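You operate a simulated robot arm through the tools that you are given. There is no shell and no other tool.

Carry out the task below with a simulated robot arm. There is one attempt and no reset: what you move stays moved.

## Task
Drain the filter bowl's water into the clear cup and turn the air back on.
Fine: vent before the small black lever opens; slide the cup under the spout, don't lift it there; spill nothing; lever shut, filled cup back where it stood; then red lever to ON and the green fill button. Set down upright: clear cup.

The check looks at the end state, three seconds after you hand in, the way a careful person would. Anything else that was tipped, shoved, dropped, spilled or broken makes it a failure.

## Robot
A 6-joint arm with a two-finger parallel gripper, fixed in place. Base frame: the origin is at the foot of the arm, x ahead of it, y to its left, z up; the work surface is at about z = 0.86. Readings come in m, rad, newtons and seconds.
With the tool pointing down near the work surface it reaches from about 0.3 to 0.66 m from the base axis. Its first joint turns from -2.007 to 2.007 rad. Payload 3.43 kg.
Tool frame: the origin (TCP) lies between the finger pads and is the grasp point; the fingertips stand 0.034 m ahead of it; z points along the fingers, y is the line along which they close. Largest opening 0.128 m; finger width 0.024, thickness 0.012; the body of the gripper, 0.048 by 0.13 m, starts 0.096 m behind the TCP.
Orientation is told as [roll, pitch, yaw] about the base's x, y, z axes, in that order, counted from this pose: with the fingers straight down and closing along the base's y, the tool's x points along the base's -x, its y along +y and its z along -z.

## Interface
- The arm moves only by the tool play_rows. Its argument "increments" is a list of rows, each a list of 7 numbers: the shift along the base's x, y, z in units of 40 mm (1.0 is 40 mm), then the turn, a rotation vector about the base's x, y, z in units of 6 degrees (1.0 is 6 degrees), then the closure in counts, from 0 (fully open) to 255 (shut). In form: [[x, y, z, rx, ry, rz, claw], ...]. A call has 1 to 20 rows; each row shifts and turns the commanded pose from where the row before left it. A call with a number of a shift or a turn outside -1 to 1 is refused whole. A row lasts 0.2 s, in which the tool goes at most 0.05 m and 0.15 rad; a call with a longer step from one row to the next is refused whole, and so is a gripper value outside its range. A pose out of reach is approached as far as the arm can. The call stops where the force on the tool passes 40 N (or 10 N more than at its start, if that is more) or the arm is blocked; 0.2 s more then pass. The fingers move at their own pace (about 0.153 m/s each) and stop on an object; they squeeze with about 24 N. The grip force told is the motor's: it shows also when the fingers shut on nothing. Time passes only in rows, and 0.2 s behind the last, so rows that do not move let the fingers close. It gives the time, the measured TCP pose, the force on the tool (base axes), the opening and the grip force at its end, in the units of the frame above (readings bear some noise), with the torque about the TCP (base axes, N m) and any sound that the robot's microphone picked up.
- Cameras (640 x 400 px; columns grow to the right, rows downward): "scene" is fixed at [0.0545, 0.5023, 1.4997]; the picture's right is [-0.41, -0.91, 0.00], its down [-0.57, 0.25, -0.78] and it looks along [0.72, -0.32, -0.62] (base axes); focal length 358 px, centre (320, 200). "wrist" rides on the gripper at [0.076, -0.011, -0.16] in the tool frame; the picture's right is [0.15, 0.99, 0.00], its down [-0.88, 0.13, -0.46] and it looks along [-0.45, 0.07, 0.89] (tool axes); focal length 234 px, centre (320, 200). There is no depth. A picture from a camera that has moved, and an enlarged one, comes with that camera's place and axes in the base frame and with its lens. The place of the scene camera against the robot may be out by one fixed shift of up to 0.012 m in any direction.
- grab_frame(camera): a new picture of that camera. No time passes.
- lift_body(by): slides the trunk up (or, below 0, down) by that many m; the arm rides with it, the base frame stays. It gives what a move gives, with no picture.
- zoom(camera, box): a new picture of the part [left, top, right, bottom] of that camera's present view, enlarged. No time passes.
- hand_in(): hands the job in; it is judged then, once.

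Places have to be worked out from the pictures, the camera data and where the tool is seen. Open the gripper and draw the arm clear of the work before you hand the job in, unless the task says otherwise.

The tools are called after "Request:" as name(argument=value, ...) on one line, values as JSON. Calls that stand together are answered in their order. play_rows: Moves the arm, as the interface text tells. Its arguments: {"type":"object","properties":{"increments":{"type":"array"}},"required":["increments"]} The other tools are called the same way: lift_body (by) slides the trunk up or down; grab_frame (camera) takes a picture; zoom (camera, box) takes an enlarged picture of a part of a camera's view; hand_in () hands the job in.

At the start:

```text
t: 0.0
ee_pos: [0.322, 0.2322, 1.2372]
orientation: [0.0, -0.001, 0.0]
wrist_force: [0.4, -0.3, 0.4]
torque: [0.03, 0.01, 0.01]
opening: 0.1279
finger_force: 0.1
trunk travel left (down, up): [-0.925, 0.065]
```

scene: 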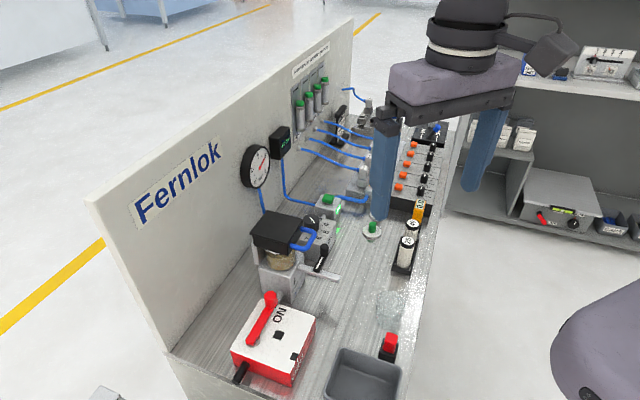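
wrist: 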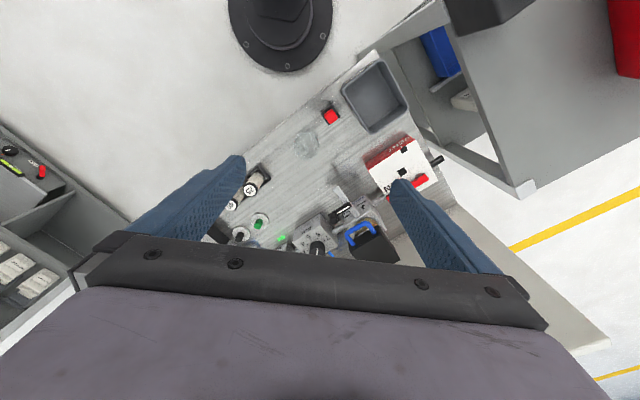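

I see a panel with a red box (lever), a filter with a black top and bowl, a small black lever, a clear cup, and buttons. I'll zoom in on the relevant regions first.

Request:
zoom(camera="scene", box=[220, 180, 380, 280])

Request:
zoom(camera="scene", box=[220, 270, 420, 395])

Request:
zoom(camera="scene", box=[320, 200, 480, 300])

Request:
zoom(camera="wrist", box=[220, 60, 480, 270])

```text
4.00 times, centred on (300, 230) of scene
camera zoom: at [0.0545, 0.5023, 1.4997], right [-0.41, -0.91, 0.0], down [-0.57, 0.25, -0.78], along [0.72, -0.32, -0.62], focal length 1433 px, centre (400, 80)
```

zoom: 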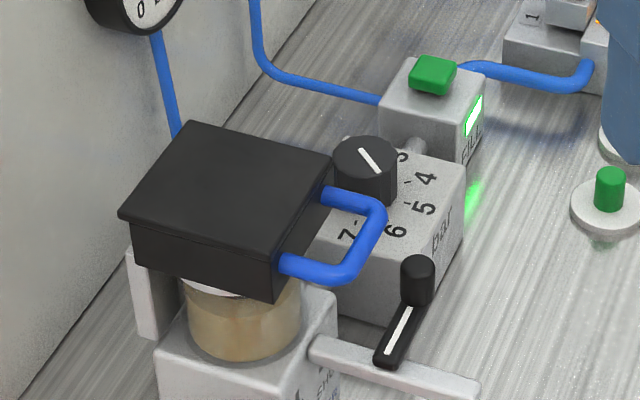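

```text
3.20 times, centred on (320, 332) of scene
camera zoom: at [0.0545, 0.5023, 1.4997], right [-0.41, -0.91, 0.0], down [-0.57, 0.25, -0.78], along [0.72, -0.32, -0.62], focal length 1146 px, centre (320, -224)
```

zoom: 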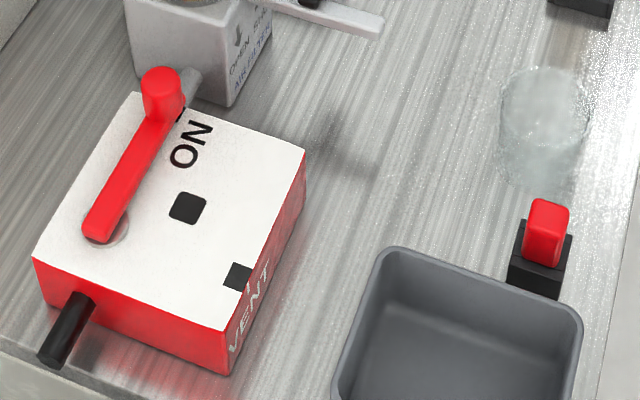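

```text
4.00 times, centred on (400, 250) of scene
camera zoom: at [0.0545, 0.5023, 1.4997], right [-0.41, -0.91, 0.0], down [-0.57, 0.25, -0.78], along [0.72, -0.32, -0.62], focal length 1433 px, centre (0, 0)
```

zoom: 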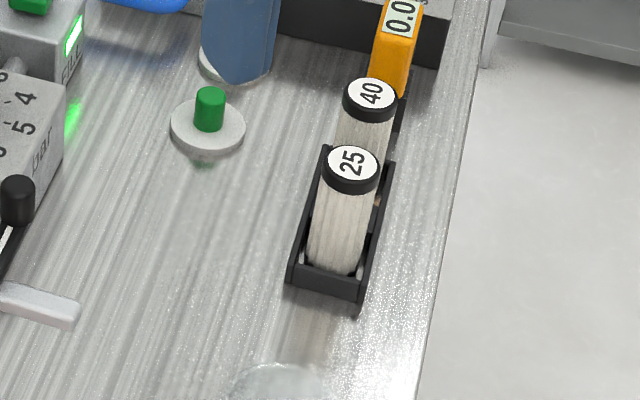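

```text
1.90 times, centred on (350, 165) of wrist
camera zoom: at [0.2466, 0.2202, 1.3963], right [-0.15, 0.99, 0.0], down [0.88, 0.13, 0.46], along [0.45, 0.07, -0.89], focal length 446 px, centre (263, 267)
```

zoom: 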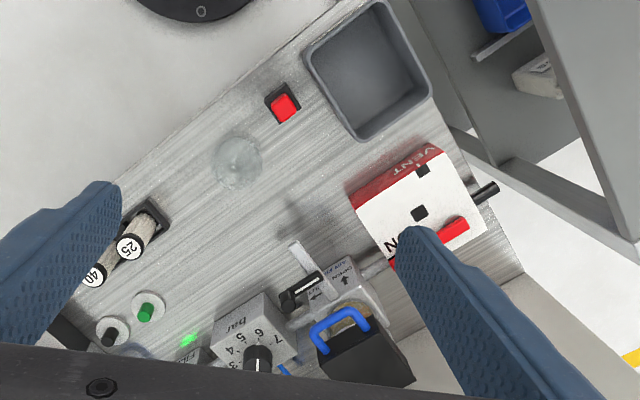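

The cup appears to be near (0.378, 0.21), and the two cameras agree on that. I'll zoom further to see the filter, drain, levers and labels.

Request:
zoom(camera="scene", box=[250, 205, 350, 310])

Request:
zoom(camera="wrist", box=[300, 170, 420, 265])

Request:
zoom(camera="wrist", box=[350, 120, 460, 215])

Request:
zoom(camera="scene", box=[350, 270, 430, 330])

Request:
zoom(camera="scene", box=[225, 130, 305, 200])

Request:
zoom(camera="scene", box=[280, 20, 380, 150])

```text
3.81 times, centred on (300, 258) of scene
camera zoom: at [0.0545, 0.5023, 1.4997], right [-0.41, -0.91, 0.0], down [-0.57, 0.25, -0.78], along [0.72, -0.32, -0.62], focal length 1365 px, centre (396, -19)
```

zoom: 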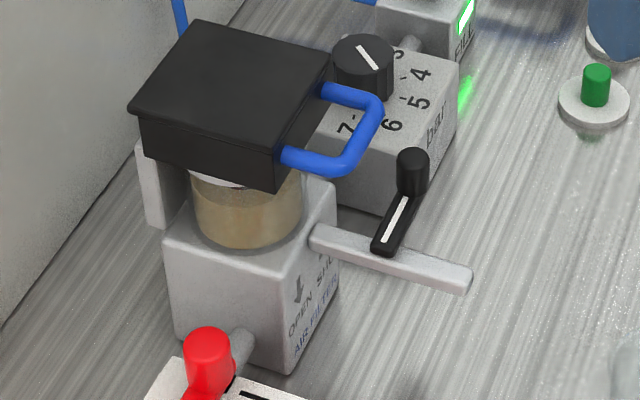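

```text
4.21 times, centred on (360, 218) of wrist
camera zoom: at [0.2466, 0.2202, 1.3963], right [-0.15, 0.99, 0.0], down [0.88, 0.13, 0.46], along [0.45, 0.07, -0.89], focal length 986 px, centre (152, 126)
```

zoom: 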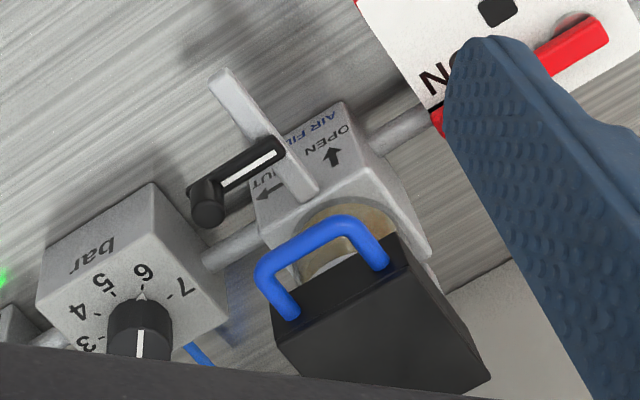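

```text
4.21 times, centred on (405, 168) of wrist
camera zoom: at [0.2466, 0.2202, 1.3963], right [-0.15, 0.99, 0.0], down [0.88, 0.13, 0.46], along [0.45, 0.07, -0.89], focal length 986 px, centre (-38, 337)
```

zoom: 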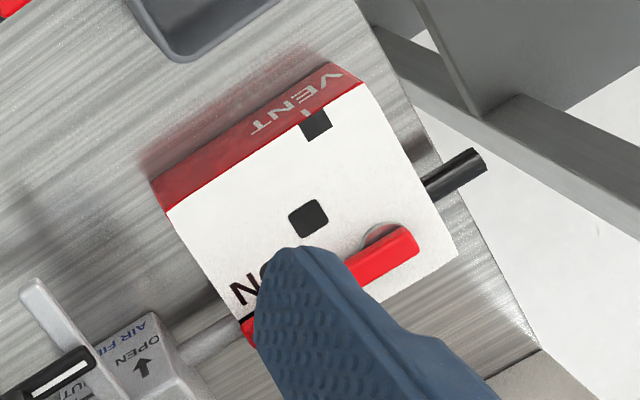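

```text
6.67 times, centred on (390, 300) of scene
camera zoom: at [0.0545, 0.5023, 1.4997], right [-0.41, -0.91, 0.0], down [-0.57, 0.25, -0.78], along [0.72, -0.32, -0.62], focal length 2388 px, centre (-147, -467)
```

zoom: 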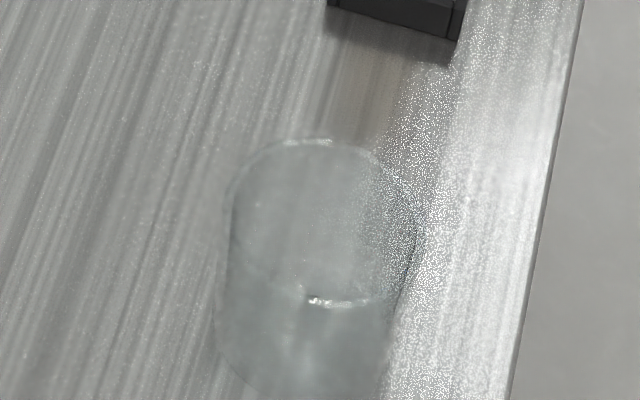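

```text
5.71 times, centred on (265, 165) of scene
camera zoom: at [0.0545, 0.5023, 1.4997], right [-0.41, -0.91, 0.0], down [-0.57, 0.25, -0.78], along [0.72, -0.32, -0.62], focal length 2047 px, centre (634, 400)
```

zoom: 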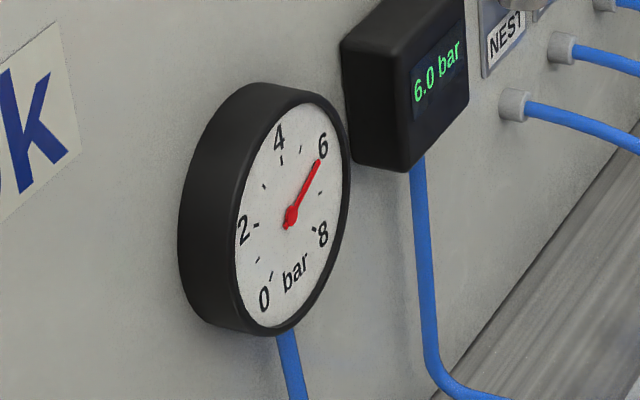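

```text
3.08 times, centred on (330, 85) of scene
camera zoom: at [0.0545, 0.5023, 1.4997], right [-0.41, -0.91, 0.0], down [-0.57, 0.25, -0.78], along [0.72, -0.32, -0.62], focal length 1102 px, centre (289, 554)
```

zoom: 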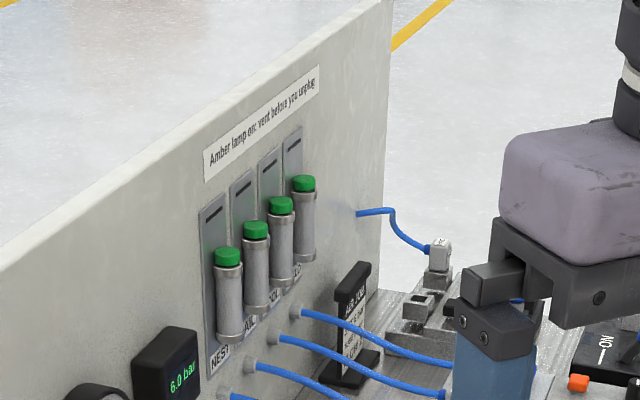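

The gauge reads 6 bar and the red lever sits at ON. The black lever is perpendicular to the spout, which matches the SHUT mark. I'll yaw and tilt the wrist camera toward the bench for a lower view of the spout, keeping well above everything.

Request:
play_rows(increments=[[0, -0.25, -0.4, 0, 0, 0.94, 0], [0, -0.25, -0.4, 0, 0, 0.94, 0], [0, -0.25, -0.4, 0, 0, 0.94, 0], [0, -0.25, -0.4, 0, 0, 0.94, 0], [0, -0.25, -0.4, 0, 0, 0.94, 0], [0, -0.25, -0.4, 0, 0, 0.94, 0], [0, -0.25, -0.4, 0, 0, 0.94, 0], [0, -0.25, -0.4, 0, 0, 0.94, 0], [0, 0, 0, 0.707, -0.707, 0, 0], [0, 0, 0, 0.707, -0.707, 0, 0], [0, 0, 0, 0.707, -0.707, 0, 0], [0, 0, 0, 0.707, -0.707, 0, 0], [0, 0, 0, 0.707, -0.707, 0, 0]])

Request:
grab_frame(camera="wrist")

Request:
grab_frame(camera="scene")

```text
t: 2.8
ee_pos: [0.354, 0.162, 1.1238]
orientation: [-0.002, -0.521, 0.786]
wrist_force: [0.0, -0.6, -0.9]
torque: [-0.01, -0.02, -0.01]
opening: 0.1282
finger_force: 0.1
out of reach, approached as far as the arm can: row 12, 13
trunk travel left (down, up): [-0.925, 0.065]
```

```text
taken
camera wrist: at [0.2591, 0.0513, 1.223], right [-0.79, 0.61, -0.07], down [0.29, 0.47, 0.83], along [0.54, 0.64, -0.55], focal length 234 px, centre (320, 200)
```

wrist: 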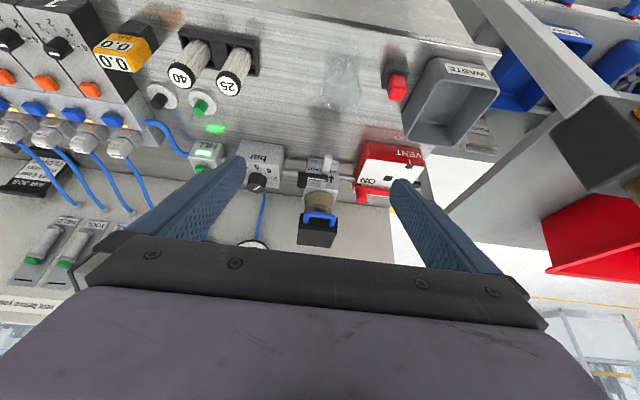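

```text
taken
```

scene: 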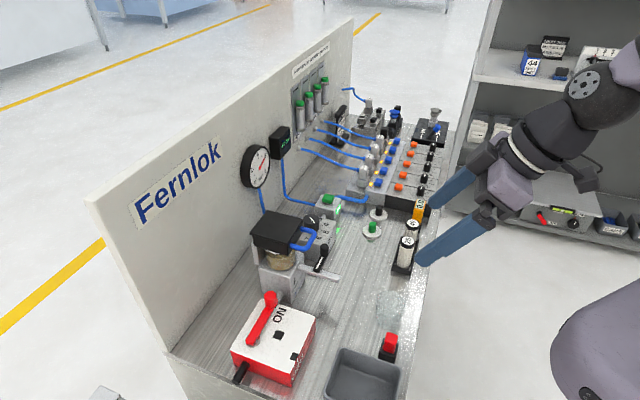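

The wrist view is upside-down relative to gravity, but it shows the front of the bench clearly. I'll zoom in on the spout, the lever, the red box and the cup.

Request:
zoom(camera="wrist", box=[270, 130, 370, 250])

Request:
zoom(camera="wrist", box=[340, 130, 440, 210])

Request:
zoom(camera="wrist", box=[300, 40, 400, 120])

Request:
zoom(camera="wrist", box=[140, 80, 290, 200])

Request:
zoom(camera="scene", box=[340, 190, 440, 340])

Request:
zoom(camera="scene", box=[340, 280, 440, 350])

```text
3.33 times, centred on (320, 190) of wrist
camera zoom: at [0.2591, 0.0513, 1.223], right [-0.79, 0.61, -0.07], down [0.29, 0.47, 0.83], along [0.54, 0.64, -0.55], focal length 781 px, centre (320, 233)
```

zoom: 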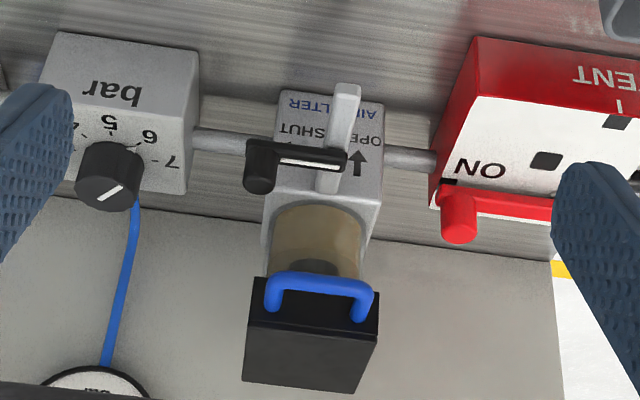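

```text
5.00 times, centred on (390, 170) of wrist
camera zoom: at [0.2591, 0.0513, 1.223], right [-0.79, 0.61, -0.07], down [0.29, 0.47, 0.83], along [0.54, 0.64, -0.55], focal length 1171 px, centre (-30, 350)
```

zoom: 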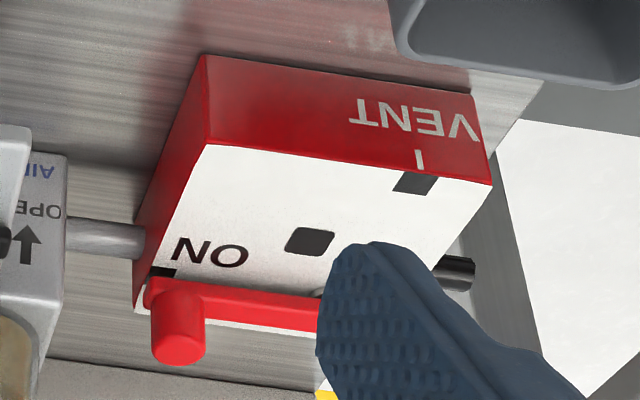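

```text
5.00 times, centred on (350, 80) of wrist
camera zoom: at [0.2591, 0.0513, 1.223], right [-0.79, 0.61, -0.07], down [0.29, 0.47, 0.83], along [0.54, 0.64, -0.55], focal length 1171 px, centre (170, 800)
```

zoom: 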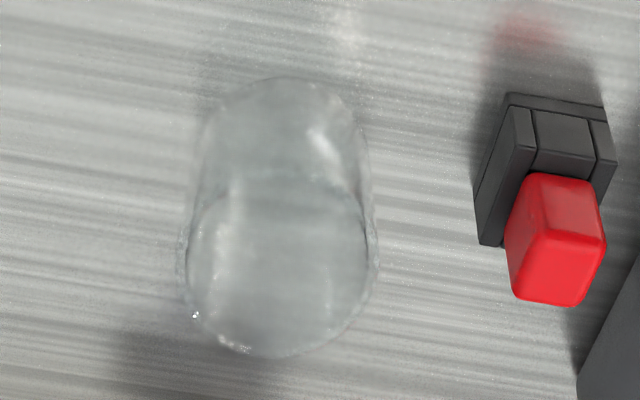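

```text
3.33 times, centred on (215, 140) of wrist
camera zoom: at [0.2591, 0.0513, 1.223], right [-0.79, 0.61, -0.07], down [0.29, 0.47, 0.83], along [0.54, 0.64, -0.55], focal length 781 px, centre (670, 400)
```

zoom: 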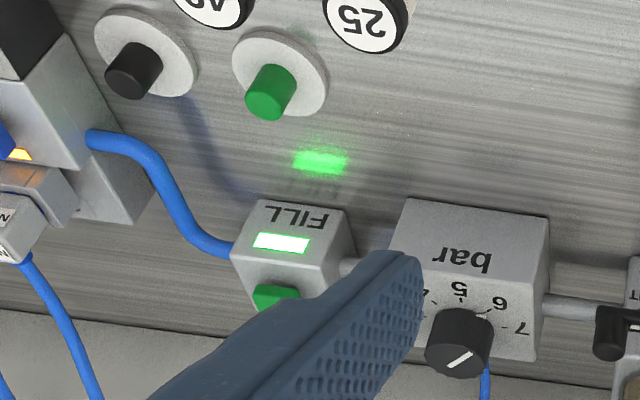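

```text
2.67 times, centred on (390, 265) of scene
camera zoom: at [0.0545, 0.5023, 1.4997], right [-0.41, -0.91, 0.0], down [-0.57, 0.25, -0.78], along [0.72, -0.32, -0.62], focal length 955 px, centre (133, 27)
```

zoom: 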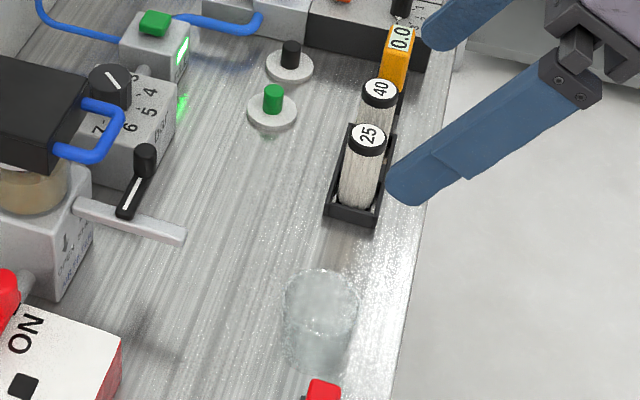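

```text
5.71 times, centred on (390, 315) of scene
camera zoom: at [0.0545, 0.5023, 1.4997], right [-0.41, -0.91, 0.0], down [-0.57, 0.25, -0.78], along [0.72, -0.32, -0.62], focal length 2047 px, centre (-80, -457)
```

zoom: 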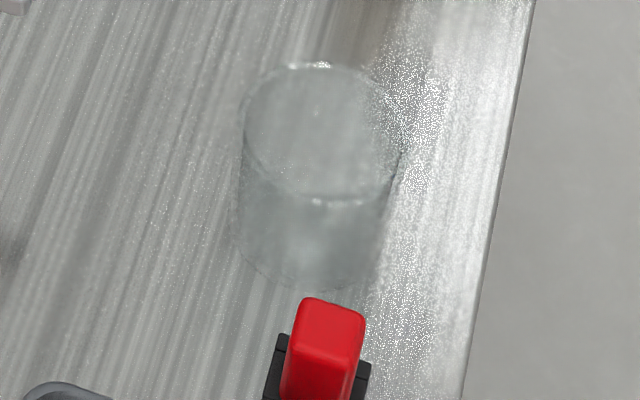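

Triangulated positions: black lever knob top (0.506, 0.289, 0.970), black pivot (0.48, 0.318), spout tip (0.449, 0.289, 0.933), cup (0.367, 0.209) with rim near z 0.92, red knob (0.457, 0.422, 0.944). I'll straighten the tool, yaw to 90° and move above the red box to see its lever without the fingers in the way.

Request:
play_rows(increments=[[0.2, 0.43, 0.07, -0.707, 0.707, 0, 0], [0.2, 0.43, 0.07, -0.707, 0.707, 0, 0], [0.2, 0.43, 0.07, -0.707, 0.707, 0, 0], [0.2, 0.43, 0.07, -0.707, 0.707, 0, 0], [0.2, 0.43, 0.07, -0.707, 0.707, 0, 0], [0.2, 0.43, 0.07, 0, 0, 0.94, 0], [0.2, 0.43, 0.07, 0, 0, 0.94, 0], [0.2, 0.43, 0.07, 0, 0, 0.94, 0], [0.2, 0.43, 0.07, 0, 0, 0.94, 0], [0.2, 0.43, 0.07, 0, 0, 0.94, 0], [0.2, 0.43, 0.07, 0, 0, 0.94, 0], [0.2, 0.43, 0.0, 0, 0, 0.94, 0], [0, 0, 0.0, 0, 0, 0.94, 0]])

Request:
grab_frame(camera="wrist")

Request:
grab_frame(camera="scene")

```text
t: 5.6
ee_pos: [0.4484, 0.3691, 1.1565]
orientation: [-0.001, 0.001, 1.578]
wrist_force: [0.3, -0.2, -0.1]
torque: [0.02, -0.03, 0.04]
opening: 0.128
finger_force: 0.2
trunk travel left (down, up): [-0.925, 0.065]
```

```text
taken
camera wrist: at [0.4598, 0.2936, 1.315], right [-0.99, -0.15, 0.0], down [-0.14, 0.88, 0.46], along [-0.07, 0.45, -0.89], focal length 234 px, centre (320, 200)
```

wrist: 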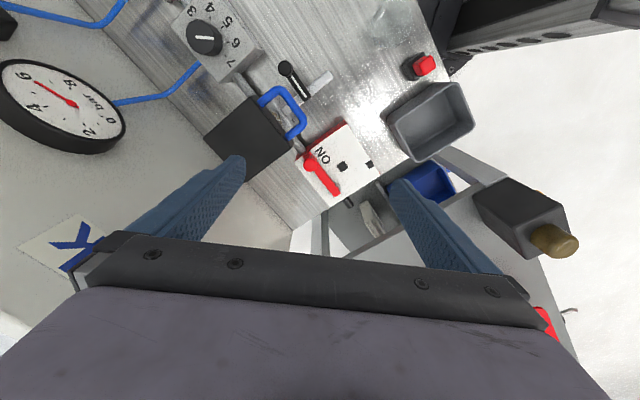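

```text
taken
```

scene: 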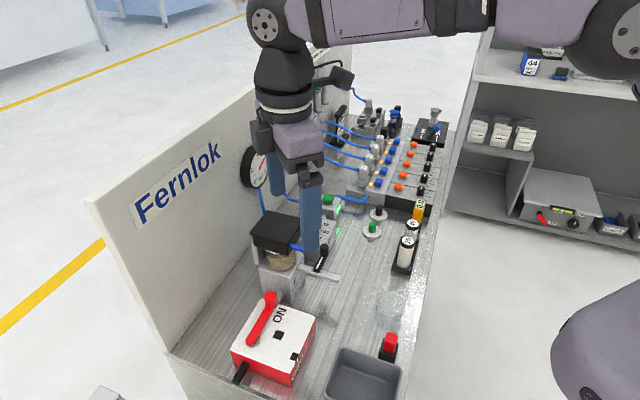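

The commanded pose restarts from the measured one, which is good to know. I'll zoom on the red box and on the black lever from this overhead view.

Request:
zoom(camera="wrist", box=[280, 110, 400, 215])

Request:
zoom(camera="wrist", box=[200, 50, 340, 160])

Request:
zoom(camera="wrist", box=[280, 0, 480, 140])

```text
3.81 times, centred on (340, 162) of wrist
camera zoom: at [0.4598, 0.2936, 1.315], right [-0.99, -0.15, 0.0], down [-0.14, 0.88, 0.46], along [-0.07, 0.45, -0.89], focal length 892 px, centre (244, 343)
```

zoom: 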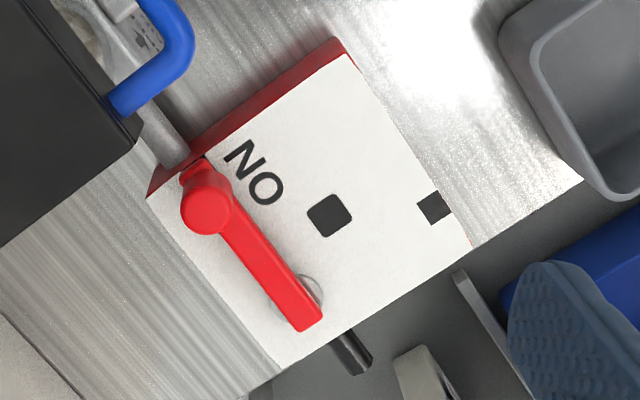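

```text
3.64 times, centred on (270, 105) of wrist
camera zoom: at [0.4598, 0.2936, 1.315], right [-0.99, -0.15, 0.0], down [-0.14, 0.88, 0.46], along [-0.07, 0.45, -0.89], focal length 852 px, centre (502, 546)
```

zoom: 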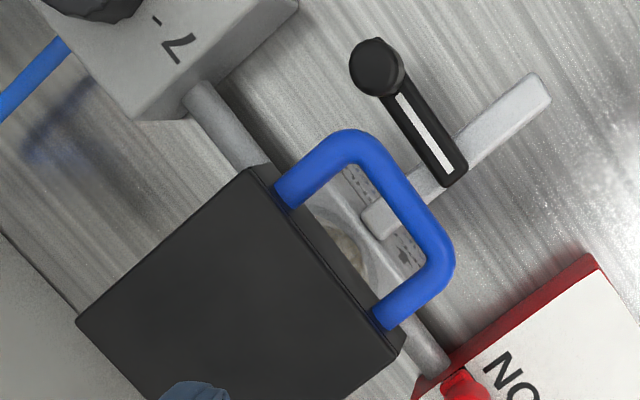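

```text
2.86 times, centred on (380, 70) of wrist
camera zoom: at [0.4598, 0.2936, 1.315], right [-0.99, -0.15, 0.0], down [-0.14, 0.88, 0.46], along [-0.07, 0.45, -0.89], focal length 669 px, centre (149, 571)
```

zoom: 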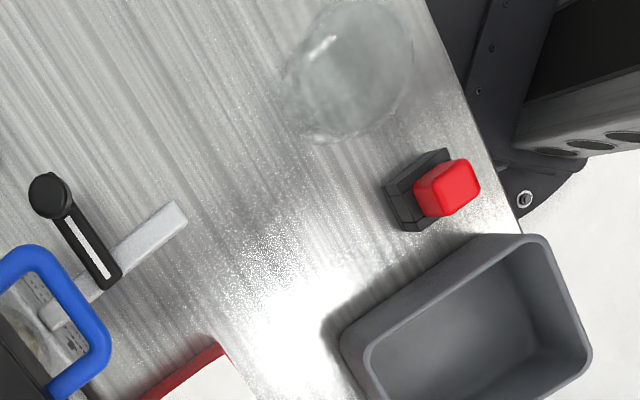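

From this overhead view I put the red pivot near (0.405, 0.471), the knob at (0.458, 0.4195, top 0.944), and VENT 90° clockwise at about (0.353, 0.418). I'll move above the knob with the fingers partly closed, stopping above it to check alignment.

Request:
play_rows(increments=[[0.08, 0.37, -0.4, 0, 0, 0, 120], [0.08, 0.37, -0.5, 0, 0, 0, 187], [0.07, 0.37, -0.7, 0, 0, 0, 187], [0, 0, -0.8, 0, 0, 0, 187], [0, 0, -0.8, 0, 0, 0, 187], [0, 0, 0, 0, 0, 0, 187]])

Request:
grab_frame(camera="wrist")

Request:
zoom(camera="scene", box=[200, 180, 360, 380])

```text
t: 7.0
ee_pos: [0.458, 0.4128, 1.0286]
orientation: [0.0, 0.001, 1.576]
wrist_force: [0.4, 0.7, 0.6]
torque: [0.02, 0.0, 0.02]
opening: 0.0343
finger_force: 0.0
trunk travel left (down, up): [-0.925, 0.065]
```

```text
taken
camera wrist: at [0.4688, 0.3371, 1.1864], right [-0.99, -0.15, 0.0], down [-0.13, 0.88, 0.46], along [-0.07, 0.45, -0.89], focal length 234 px, centre (320, 200)
```

wrist: 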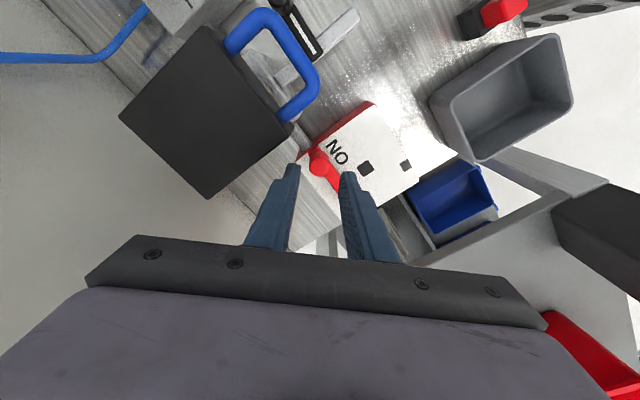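

```text
2.00 times, centred on (280, 280) of scene
camera zoom: at [0.0545, 0.5023, 1.4997], right [-0.41, -0.91, 0.0], down [-0.57, 0.25, -0.78], along [0.72, -0.32, -0.62], focal length 716 px, centre (400, 40)
```

zoom: 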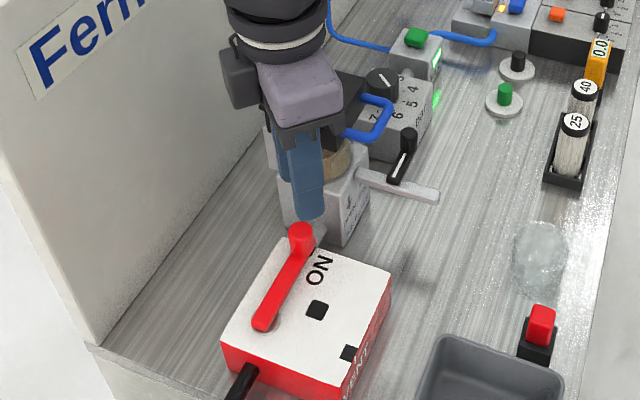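

The fingers hang above the red knob. I'll zoom in to confirm the knob lies between them before lowering.

Request:
zoom(camera="wrist", box=[260, 90, 420, 210])

Request:
zoom(camera="scene", box=[240, 200, 320, 320])

```text
3.33 times, centred on (340, 150) of wrist
camera zoom: at [0.4688, 0.3371, 1.1864], right [-0.99, -0.15, 0.0], down [-0.13, 0.88, 0.46], along [-0.07, 0.45, -0.89], focal length 781 px, centre (253, 367)
```

zoom: 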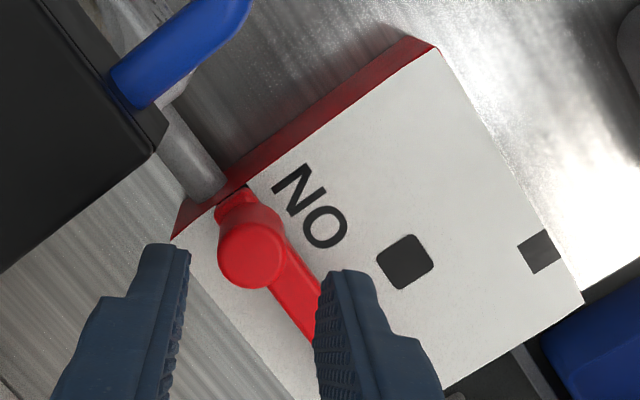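

```text
3.33 times, centred on (280, 260) of scene
camera zoom: at [0.0545, 0.5023, 1.4997], right [-0.41, -0.91, 0.0], down [-0.57, 0.25, -0.78], along [0.72, -0.32, -0.62], focal length 1194 px, centre (453, 0)
```

zoom: 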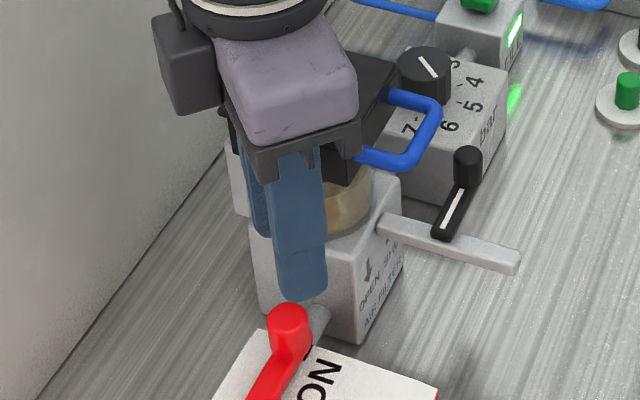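

The knob is centred between the fingers at about (0.457, 0.418). I'll lower so the tips reach z ≈ 0.928 beside the knob and narrow the cage slightly.

Request:
play_rows(increments=[[0, 0, -0.6, 0, 0, 0, 187], [0, 0, -0.6, 0, 0, 0, 187], [0, 0, -0.46, 0, 0, 0, 187], [0, 0, 0, 0, 0, 0, 199], [0, 0, 0, 0, 0, 0, 199]])

Request:
zoom(camera="wrist", box=[240, 80, 420, 215])

Request:
zoom(camera="scene", box=[220, 200, 340, 350])

```text
t: 8.2
ee_pos: [0.4583, 0.4138, 0.9615]
orientation: [0.001, 0.0, 1.576]
wrist_force: [0.6, 0.5, -0.6]
torque: [0.01, 0.0, -0.01]
opening: 0.028
finger_force: 0.1
trunk travel left (down, up): [-0.925, 0.065]
```

```text
2.96 times, centred on (330, 148) of wrist
camera zoom: at [0.4701, 0.338, 1.12], right [-0.99, -0.15, 0.0], down [-0.13, 0.88, 0.46], along [-0.07, 0.45, -0.89], focal length 694 px, centre (290, 356)
```

zoom: 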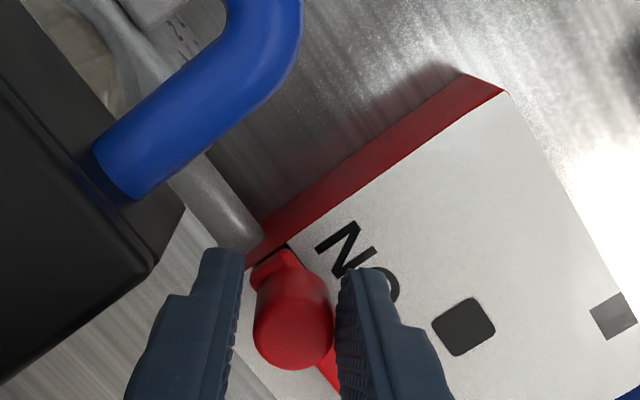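

```text
2.67 times, centred on (280, 275) of scene
camera zoom: at [0.0545, 0.5023, 1.4997], right [-0.41, -0.91, 0.0], down [-0.57, 0.25, -0.78], along [0.72, -0.32, -0.62], focal length 955 px, centre (427, 0)
```

zoom: 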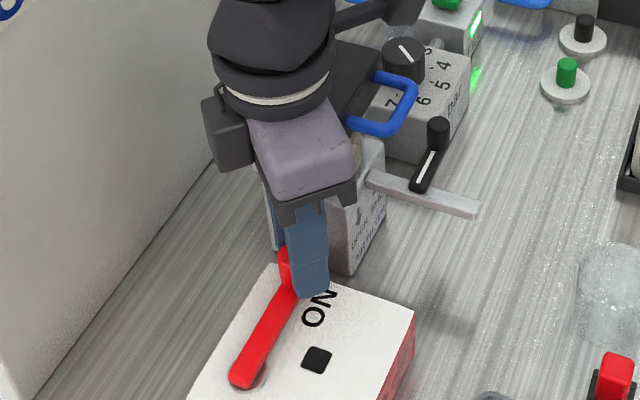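

The red knob is caged between the fingers with no load. I'll sweep it clockwise along the arc toward VENT.

Request:
play_rows(increments=[[-0.22, -0.19, 0, 0, 0, 0, 199], [-0.245, -0.153, 0, 0, 0, 0, 199], [-0.268, -0.115, 0, 0, 0, 0, 199], [-0.283, -0.07, 0, 0, 0, 0, 199], [-0.29, -0.025, 0, 0, 0, 0, 199], [-0.288, 0.02, 0, 0, 0, 0, 199], [-0.285, 0.065, 0, 0, 0, 0, 199], [-0.268, 0.11, 0, 0, 0, 0, 199], [-0.25, 0.15, 0, 0, 0, 0, 199], [-0.222, 0.185, 0, 0, 0, 0, 199]])

Request:
grab_frame(camera="scene")

Request:
zoom(camera="wrist", box=[220, 60, 420, 215])

```text
t: 10.4
ee_pos: [0.3518, 0.4118, 0.962]
orientation: [0.0, -0.002, 1.575]
wrist_force: [2.4, -1.7, 0.7]
torque: [-0.03, -0.08, -0.04]
opening: 0.0296
finger_force: 1.1
trunk travel left (down, up): [-0.925, 0.065]
```

```text
taken
```

scene: 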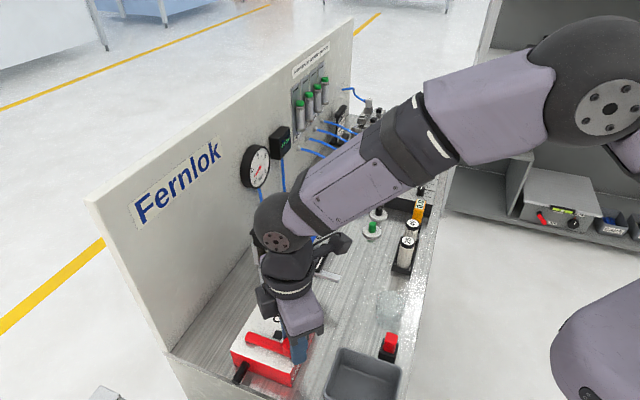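

```text
2.58 times, centred on (320, 138) of wrist
camera zoom: at [0.363, 0.3362, 1.1197], right [-0.99, -0.15, 0.0], down [-0.13, 0.88, 0.46], along [-0.07, 0.45, -0.89], focal length 604 px, centre (320, 361)
```

zoom: 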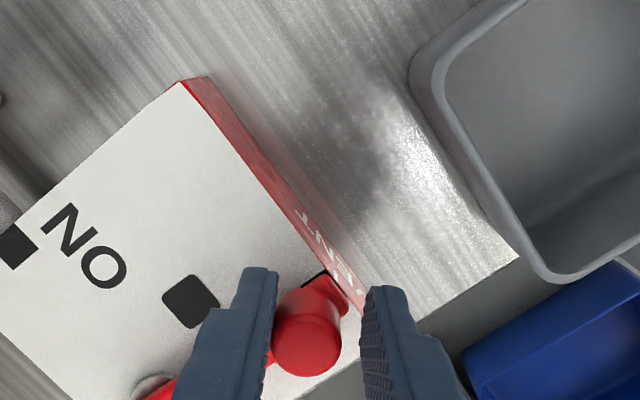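

The lever followed, and I see the knob at the VENT side. I'll check the gauge and digital readout.

Request:
zoom(camera="scene", box=[235, 110, 315, 200])

Request:
zoom(camera="scene", box=[220, 300, 340, 395])

```text
4.44 times, centred on (275, 155) of scene
camera zoom: at [0.0545, 0.5023, 1.4997], right [-0.41, -0.91, 0.0], down [-0.57, 0.25, -0.78], along [0.72, -0.32, -0.62], focal length 1592 px, centre (520, 400)
```

zoom: 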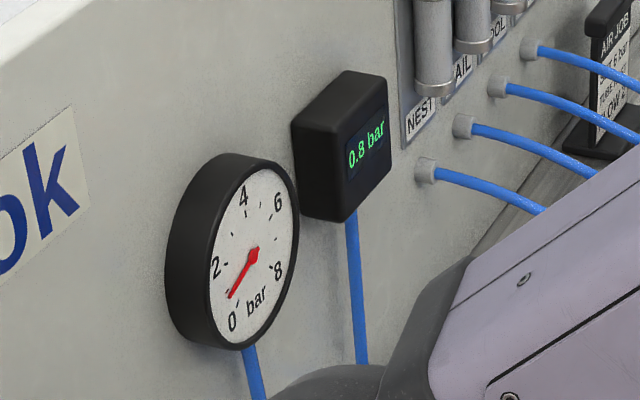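

```text
4.21 times, centred on (280, 348) of scene
camera zoom: at [0.0545, 0.5023, 1.4997], right [-0.41, -0.91, 0.0], down [-0.57, 0.25, -0.78], along [0.72, -0.32, -0.62], focal length 1508 px, centre (488, -421)
```

zoom: 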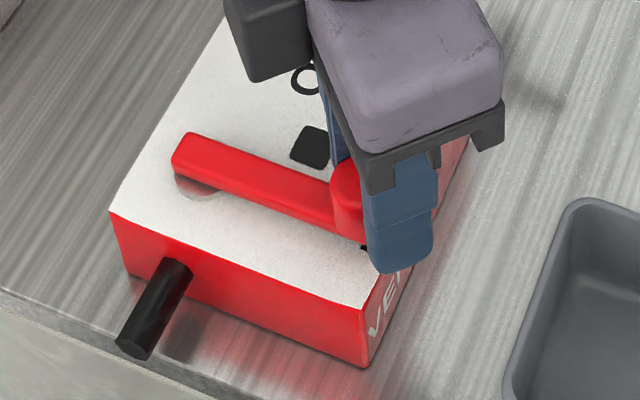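

Pressure is dropping (0.8 bar and falling). I'll nudge a few millimetres further to make sure the lever is at its VENT stop, and wait for zero.

Request:
play_rows(increments=[[-0.06, 0.04, 0, 0, 0, 0, 199], [-0.05, 0.03, 0, 0, 0, 0, 199], [0, 0, 0, 0, 0, 0, 199], [0, 0, 0, 0, 0, 0, 199], [0, 0, 0, 0, 0, 0, 199], [0, 0, 0, 0, 0, 0, 199]])

Request:
zoom(camera="scene", box=[235, 110, 315, 200])

Request:
zoom(camera="scene", box=[220, 300, 340, 395])

Request:
zoom(camera="wrist", box=[220, 60, 420, 215])

```text
t: 11.8
ee_pos: [0.349, 0.4143, 0.9614]
orientation: [0.001, -0.001, 1.575]
wrist_force: [11.6, -6.1, -0.3]
torque: [-0.21, -0.38, -0.17]
opening: 0.0347
finger_force: 6.0
trunk travel left (down, up): [-0.925, 0.065]
```

```text
4.44 times, centred on (275, 155) of scene
camera zoom: at [0.0545, 0.5023, 1.4997], right [-0.41, -0.91, 0.0], down [-0.57, 0.25, -0.78], along [0.72, -0.32, -0.62], focal length 1592 px, centre (520, 400)
```

zoom: 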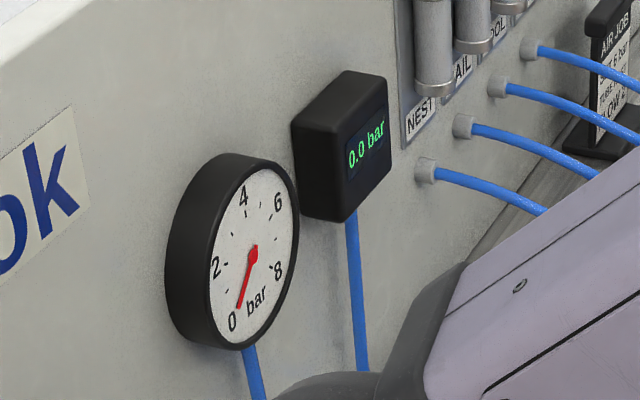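

```text
4.21 times, centred on (280, 348) of scene
camera zoom: at [0.0545, 0.5023, 1.4997], right [-0.41, -0.91, 0.0], down [-0.57, 0.25, -0.78], along [0.72, -0.32, -0.62], focal length 1508 px, centre (488, -421)
```

zoom: 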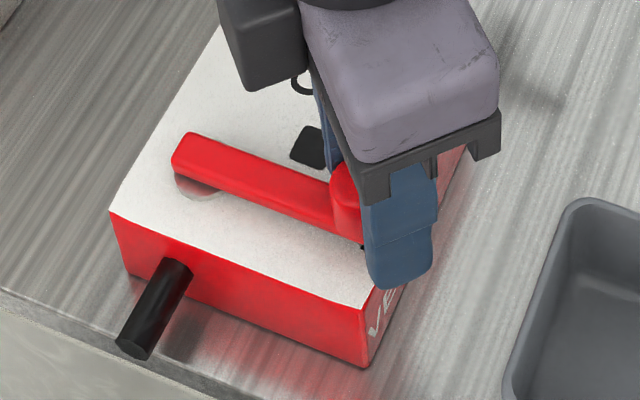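

```text
2.58 times, centred on (320, 138) of wrist
camera zoom: at [0.3604, 0.3386, 1.12], right [-0.99, -0.15, 0.0], down [-0.13, 0.88, 0.46], along [-0.07, 0.45, -0.89], focal length 604 px, centre (320, 361)
```

zoom: 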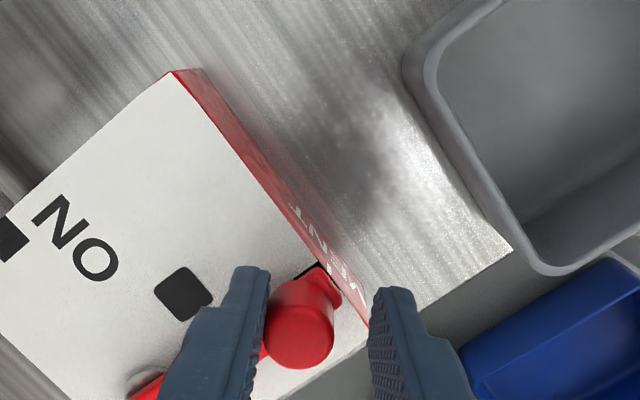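

Pressure reads 0.0 bar with the lever hard against its VENT stop. I'll relieve the contact, open slightly and rise straight up.

Request:
play_rows(increments=[[0.1, -0.05, 0, 0, 0, 0, 190], [0, 0, 0, 0, 0, 0, 180], [0, 0, 0.3, 0, 0, 0, 180], [0, 0, 0.6, 0, 0, 0, 180], [0, 0, 0.9, 0, 0, 0, 180], [0, 0, 1, 0, 0, 0, 180], [0, 0, 1, 0, 0, 0, 180], [0, 0, 0.6, 0, 0, 0, 180]])

Request:
zoom(camera="scene", box=[220, 280, 340, 395])

Request:
zoom(camera="scene", box=[235, 110, 315, 200])

Request:
grab_frame(camera="wrist")

```text
t: 13.6
ee_pos: [0.353, 0.4151, 1.1362]
orientation: [0.001, -0.001, 1.575]
wrist_force: [-0.4, -0.5, -1.4]
torque: [-0.01, -0.03, 0.0]
opening: 0.0376
finger_force: 0.1
trunk travel left (down, up): [-0.925, 0.065]
```

```text
3.48 times, centred on (280, 338) of scene
camera zoom: at [0.0545, 0.5023, 1.4997], right [-0.41, -0.91, 0.0], down [-0.57, 0.25, -0.78], along [0.72, -0.32, -0.62], focal length 1246 px, centre (459, -278)
```

zoom: 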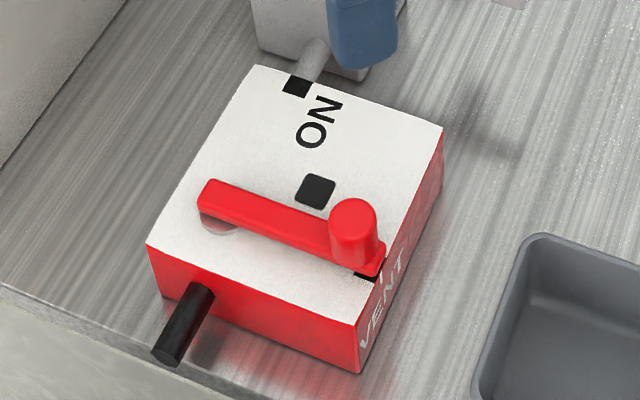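

```text
4.44 times, centred on (275, 155) of scene
camera zoom: at [0.0545, 0.5023, 1.4997], right [-0.41, -0.91, 0.0], down [-0.57, 0.25, -0.78], along [0.72, -0.32, -0.62], focal length 1592 px, centre (520, 400)
```

zoom: 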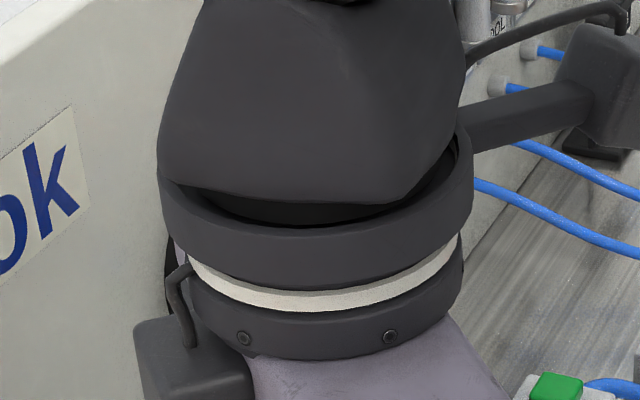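

```text
taken
camera wrist: at [0.3639, 0.3396, 1.2959], right [-0.99, -0.15, 0.0], down [-0.13, 0.88, 0.46], along [-0.07, 0.45, -0.89], focal length 234 px, centre (320, 200)
```

wrist: 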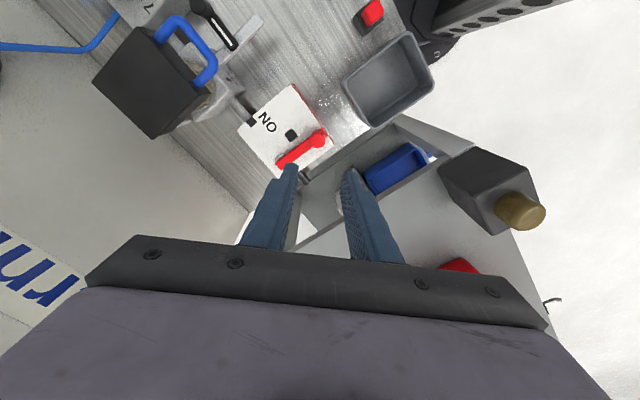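

The lever clearly points at VENT now. Next is the cup: I'll move over it with yaw 45° and a 30° tilt, so the palm stays clear of the spout, hovering high to look first.

Request:
play_rows(increments=[[0.05, -0.64, 0, 0, 0, -0.94, 115], [0.05, -0.64, 0, 0, 0, -0.94, 115], [0.05, -0.64, 0, 0, 0, -0.94, 115], [0.05, -0.64, 0, 0, 0, -0.94, 115], [0.05, -0.64, 0, 0, 0, -0.94, 115], [0.05, -0.64, 0, 0, 0, -0.94, 115], [0.05, -0.64, 0, 0, 0, -0.94, 115], [0.05, -0.64, 0, 0, 0, -0.95, 115], [0, 0, -0.2, 0.707, -0.707, 0, 115], [0, 0, -0.2, 0.707, -0.707, 0, 115], [0, 0, -0.2, 0.707, -0.707, 0, 115], [0, 0, -0.2, 0.707, -0.707, 0, 115], [0, 0, -0.2, 0.707, -0.707, 0, 115]])

Request:
grab_frame(camera="wrist")

Request:
grab_frame(camera="scene")

```text
t: 16.4
ee_pos: [0.3693, 0.2066, 1.0971]
orientation: [-0.003, -0.526, 0.788]
wrist_force: [0.3, 0.5, -0.2]
torque: [0.0, -0.01, 0.02]
opening: 0.0702
finger_force: 0.1
trunk travel left (down, up): [-0.925, 0.065]
```

```text
taken
camera wrist: at [0.2738, 0.097, 1.1965], right [-0.79, 0.61, -0.08], down [0.28, 0.47, 0.84], along [0.55, 0.64, -0.54], focal length 234 px, centre (320, 200)
```

wrist: 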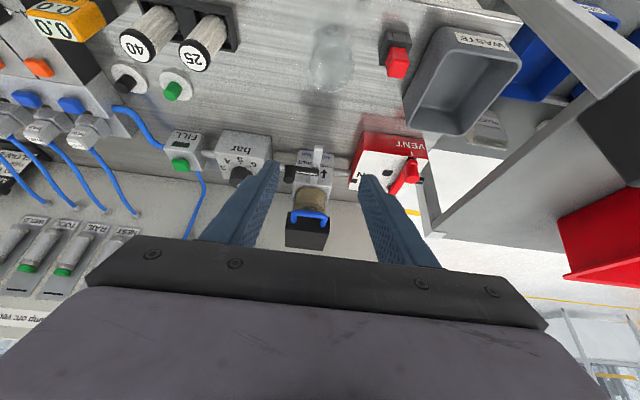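

```text
taken
```

scene: 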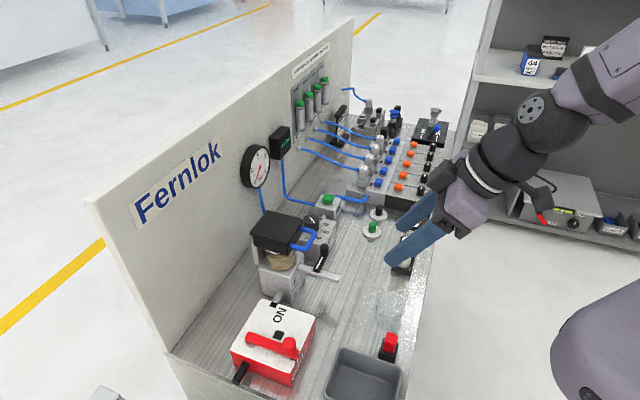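

The pose was reached. I'll zoom on the cup and spout from here, and on the scene view.

Request:
zoom(camera="wrist", box=[290, 20, 420, 105])

Request:
zoom(camera="wrist", box=[275, 135, 365, 215])

Request:
zoom(camera="scene", box=[350, 220, 450, 360])

Request:
zoom(camera="scene", box=[250, 200, 350, 300])

```text
4.71 times, centred on (355, 62) of wrist
camera zoom: at [0.2738, 0.097, 1.1965], right [-0.79, 0.61, -0.08], down [0.28, 0.47, 0.84], along [0.55, 0.64, -0.54], focal length 1102 px, centre (155, 847)
```

zoom: 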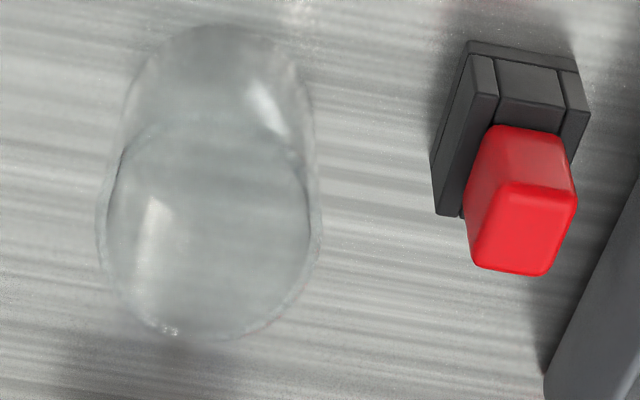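

```text
5.00 times, centred on (320, 175) of wrist
camera zoom: at [0.2738, 0.097, 1.1965], right [-0.79, 0.61, -0.08], down [0.28, 0.47, 0.84], along [0.55, 0.64, -0.54], focal length 1171 px, centre (320, 325)
```

zoom: 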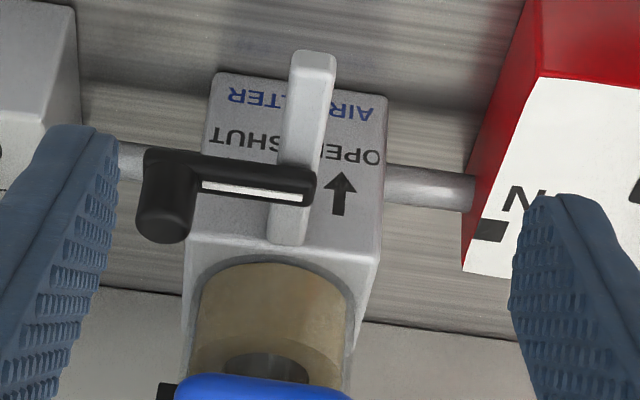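

```text
2.86 times, centred on (400, 290) of scene
camera zoom: at [0.0545, 0.5023, 1.4997], right [-0.41, -0.91, 0.0], down [-0.57, 0.25, -0.78], along [0.72, -0.32, -0.62], focal length 1024 px, centre (91, -57)
```

zoom: 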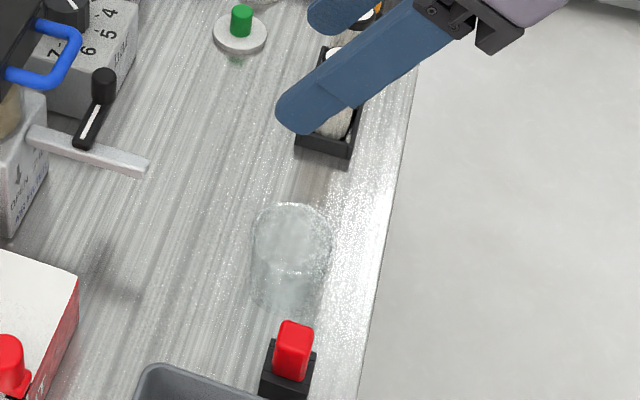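

```text
4.00 times, centred on (300, 250) of scene
camera zoom: at [0.0545, 0.5023, 1.4997], right [-0.41, -0.91, 0.0], down [-0.57, 0.25, -0.78], along [0.72, -0.32, -0.62], focal length 1433 px, centre (400, 0)
```

zoom: 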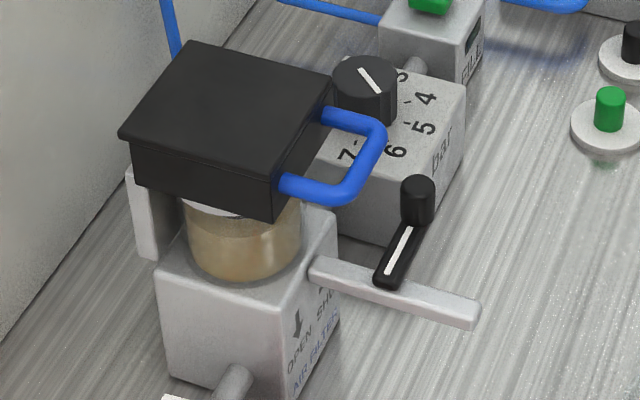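

The cup centre is at about (0.3705, 0.2075), which lies exactly on the spout's line; the tip is about 0.108 m away along (0.707, 0.707). I'll lower to just above the rim and check the clearance on both sides.

Request:
play_rows(increments=[[0.03, 0.02, -0.8, 0, 0, 0, 115], [0, 0, -0.9, 0, 0, 0, 115], [0, 0, -0.9, 0, 0, 0, 115], [0, 0, -0.7, 0, 0, 0, 115], [0, 0, 0, 0, 0, 0, 115]])

Request:
zoom(camera="wrist", box=[220, 0, 440, 200])

Request:
zoom(camera="scene", box=[320, 230, 460, 370])

```text
t: 17.6
ee_pos: [0.3773, 0.2108, 0.967]
orientation: [0.01, -0.521, 0.784]
wrist_force: [1.0, 0.8, -0.3]
torque: [-0.01, 0.02, 0.02]
opening: 0.07
finger_force: 0.0
out of reach, approached as far as the arm can: row 4
trunk travel left (down, up): [-0.925, 0.065]
```

```text
2.00 times, centred on (330, 100) of wrist
camera zoom: at [0.2821, 0.0998, 1.0671], right [-0.79, 0.61, -0.06], down [0.29, 0.47, 0.83], along [0.54, 0.64, -0.55], focal length 468 px, centre (300, 400)
```

zoom: 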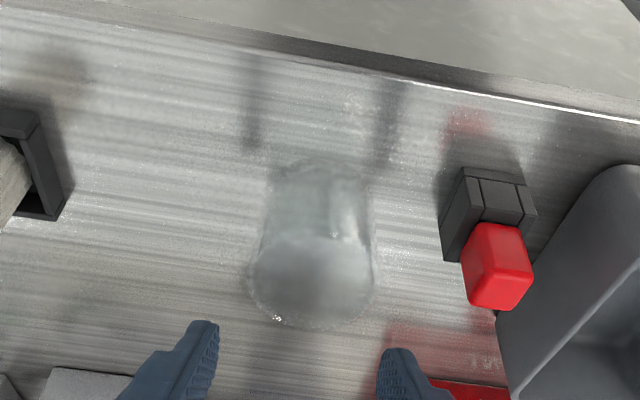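

```text
2.86 times, centred on (390, 300) of scene
camera zoom: at [0.0545, 0.5023, 1.4997], right [-0.41, -0.91, 0.0], down [-0.57, 0.25, -0.78], along [0.72, -0.32, -0.62], focal length 1024 px, centre (120, -86)
```

zoom: 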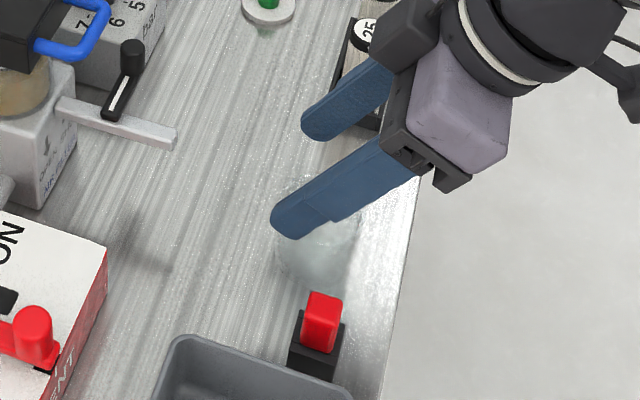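

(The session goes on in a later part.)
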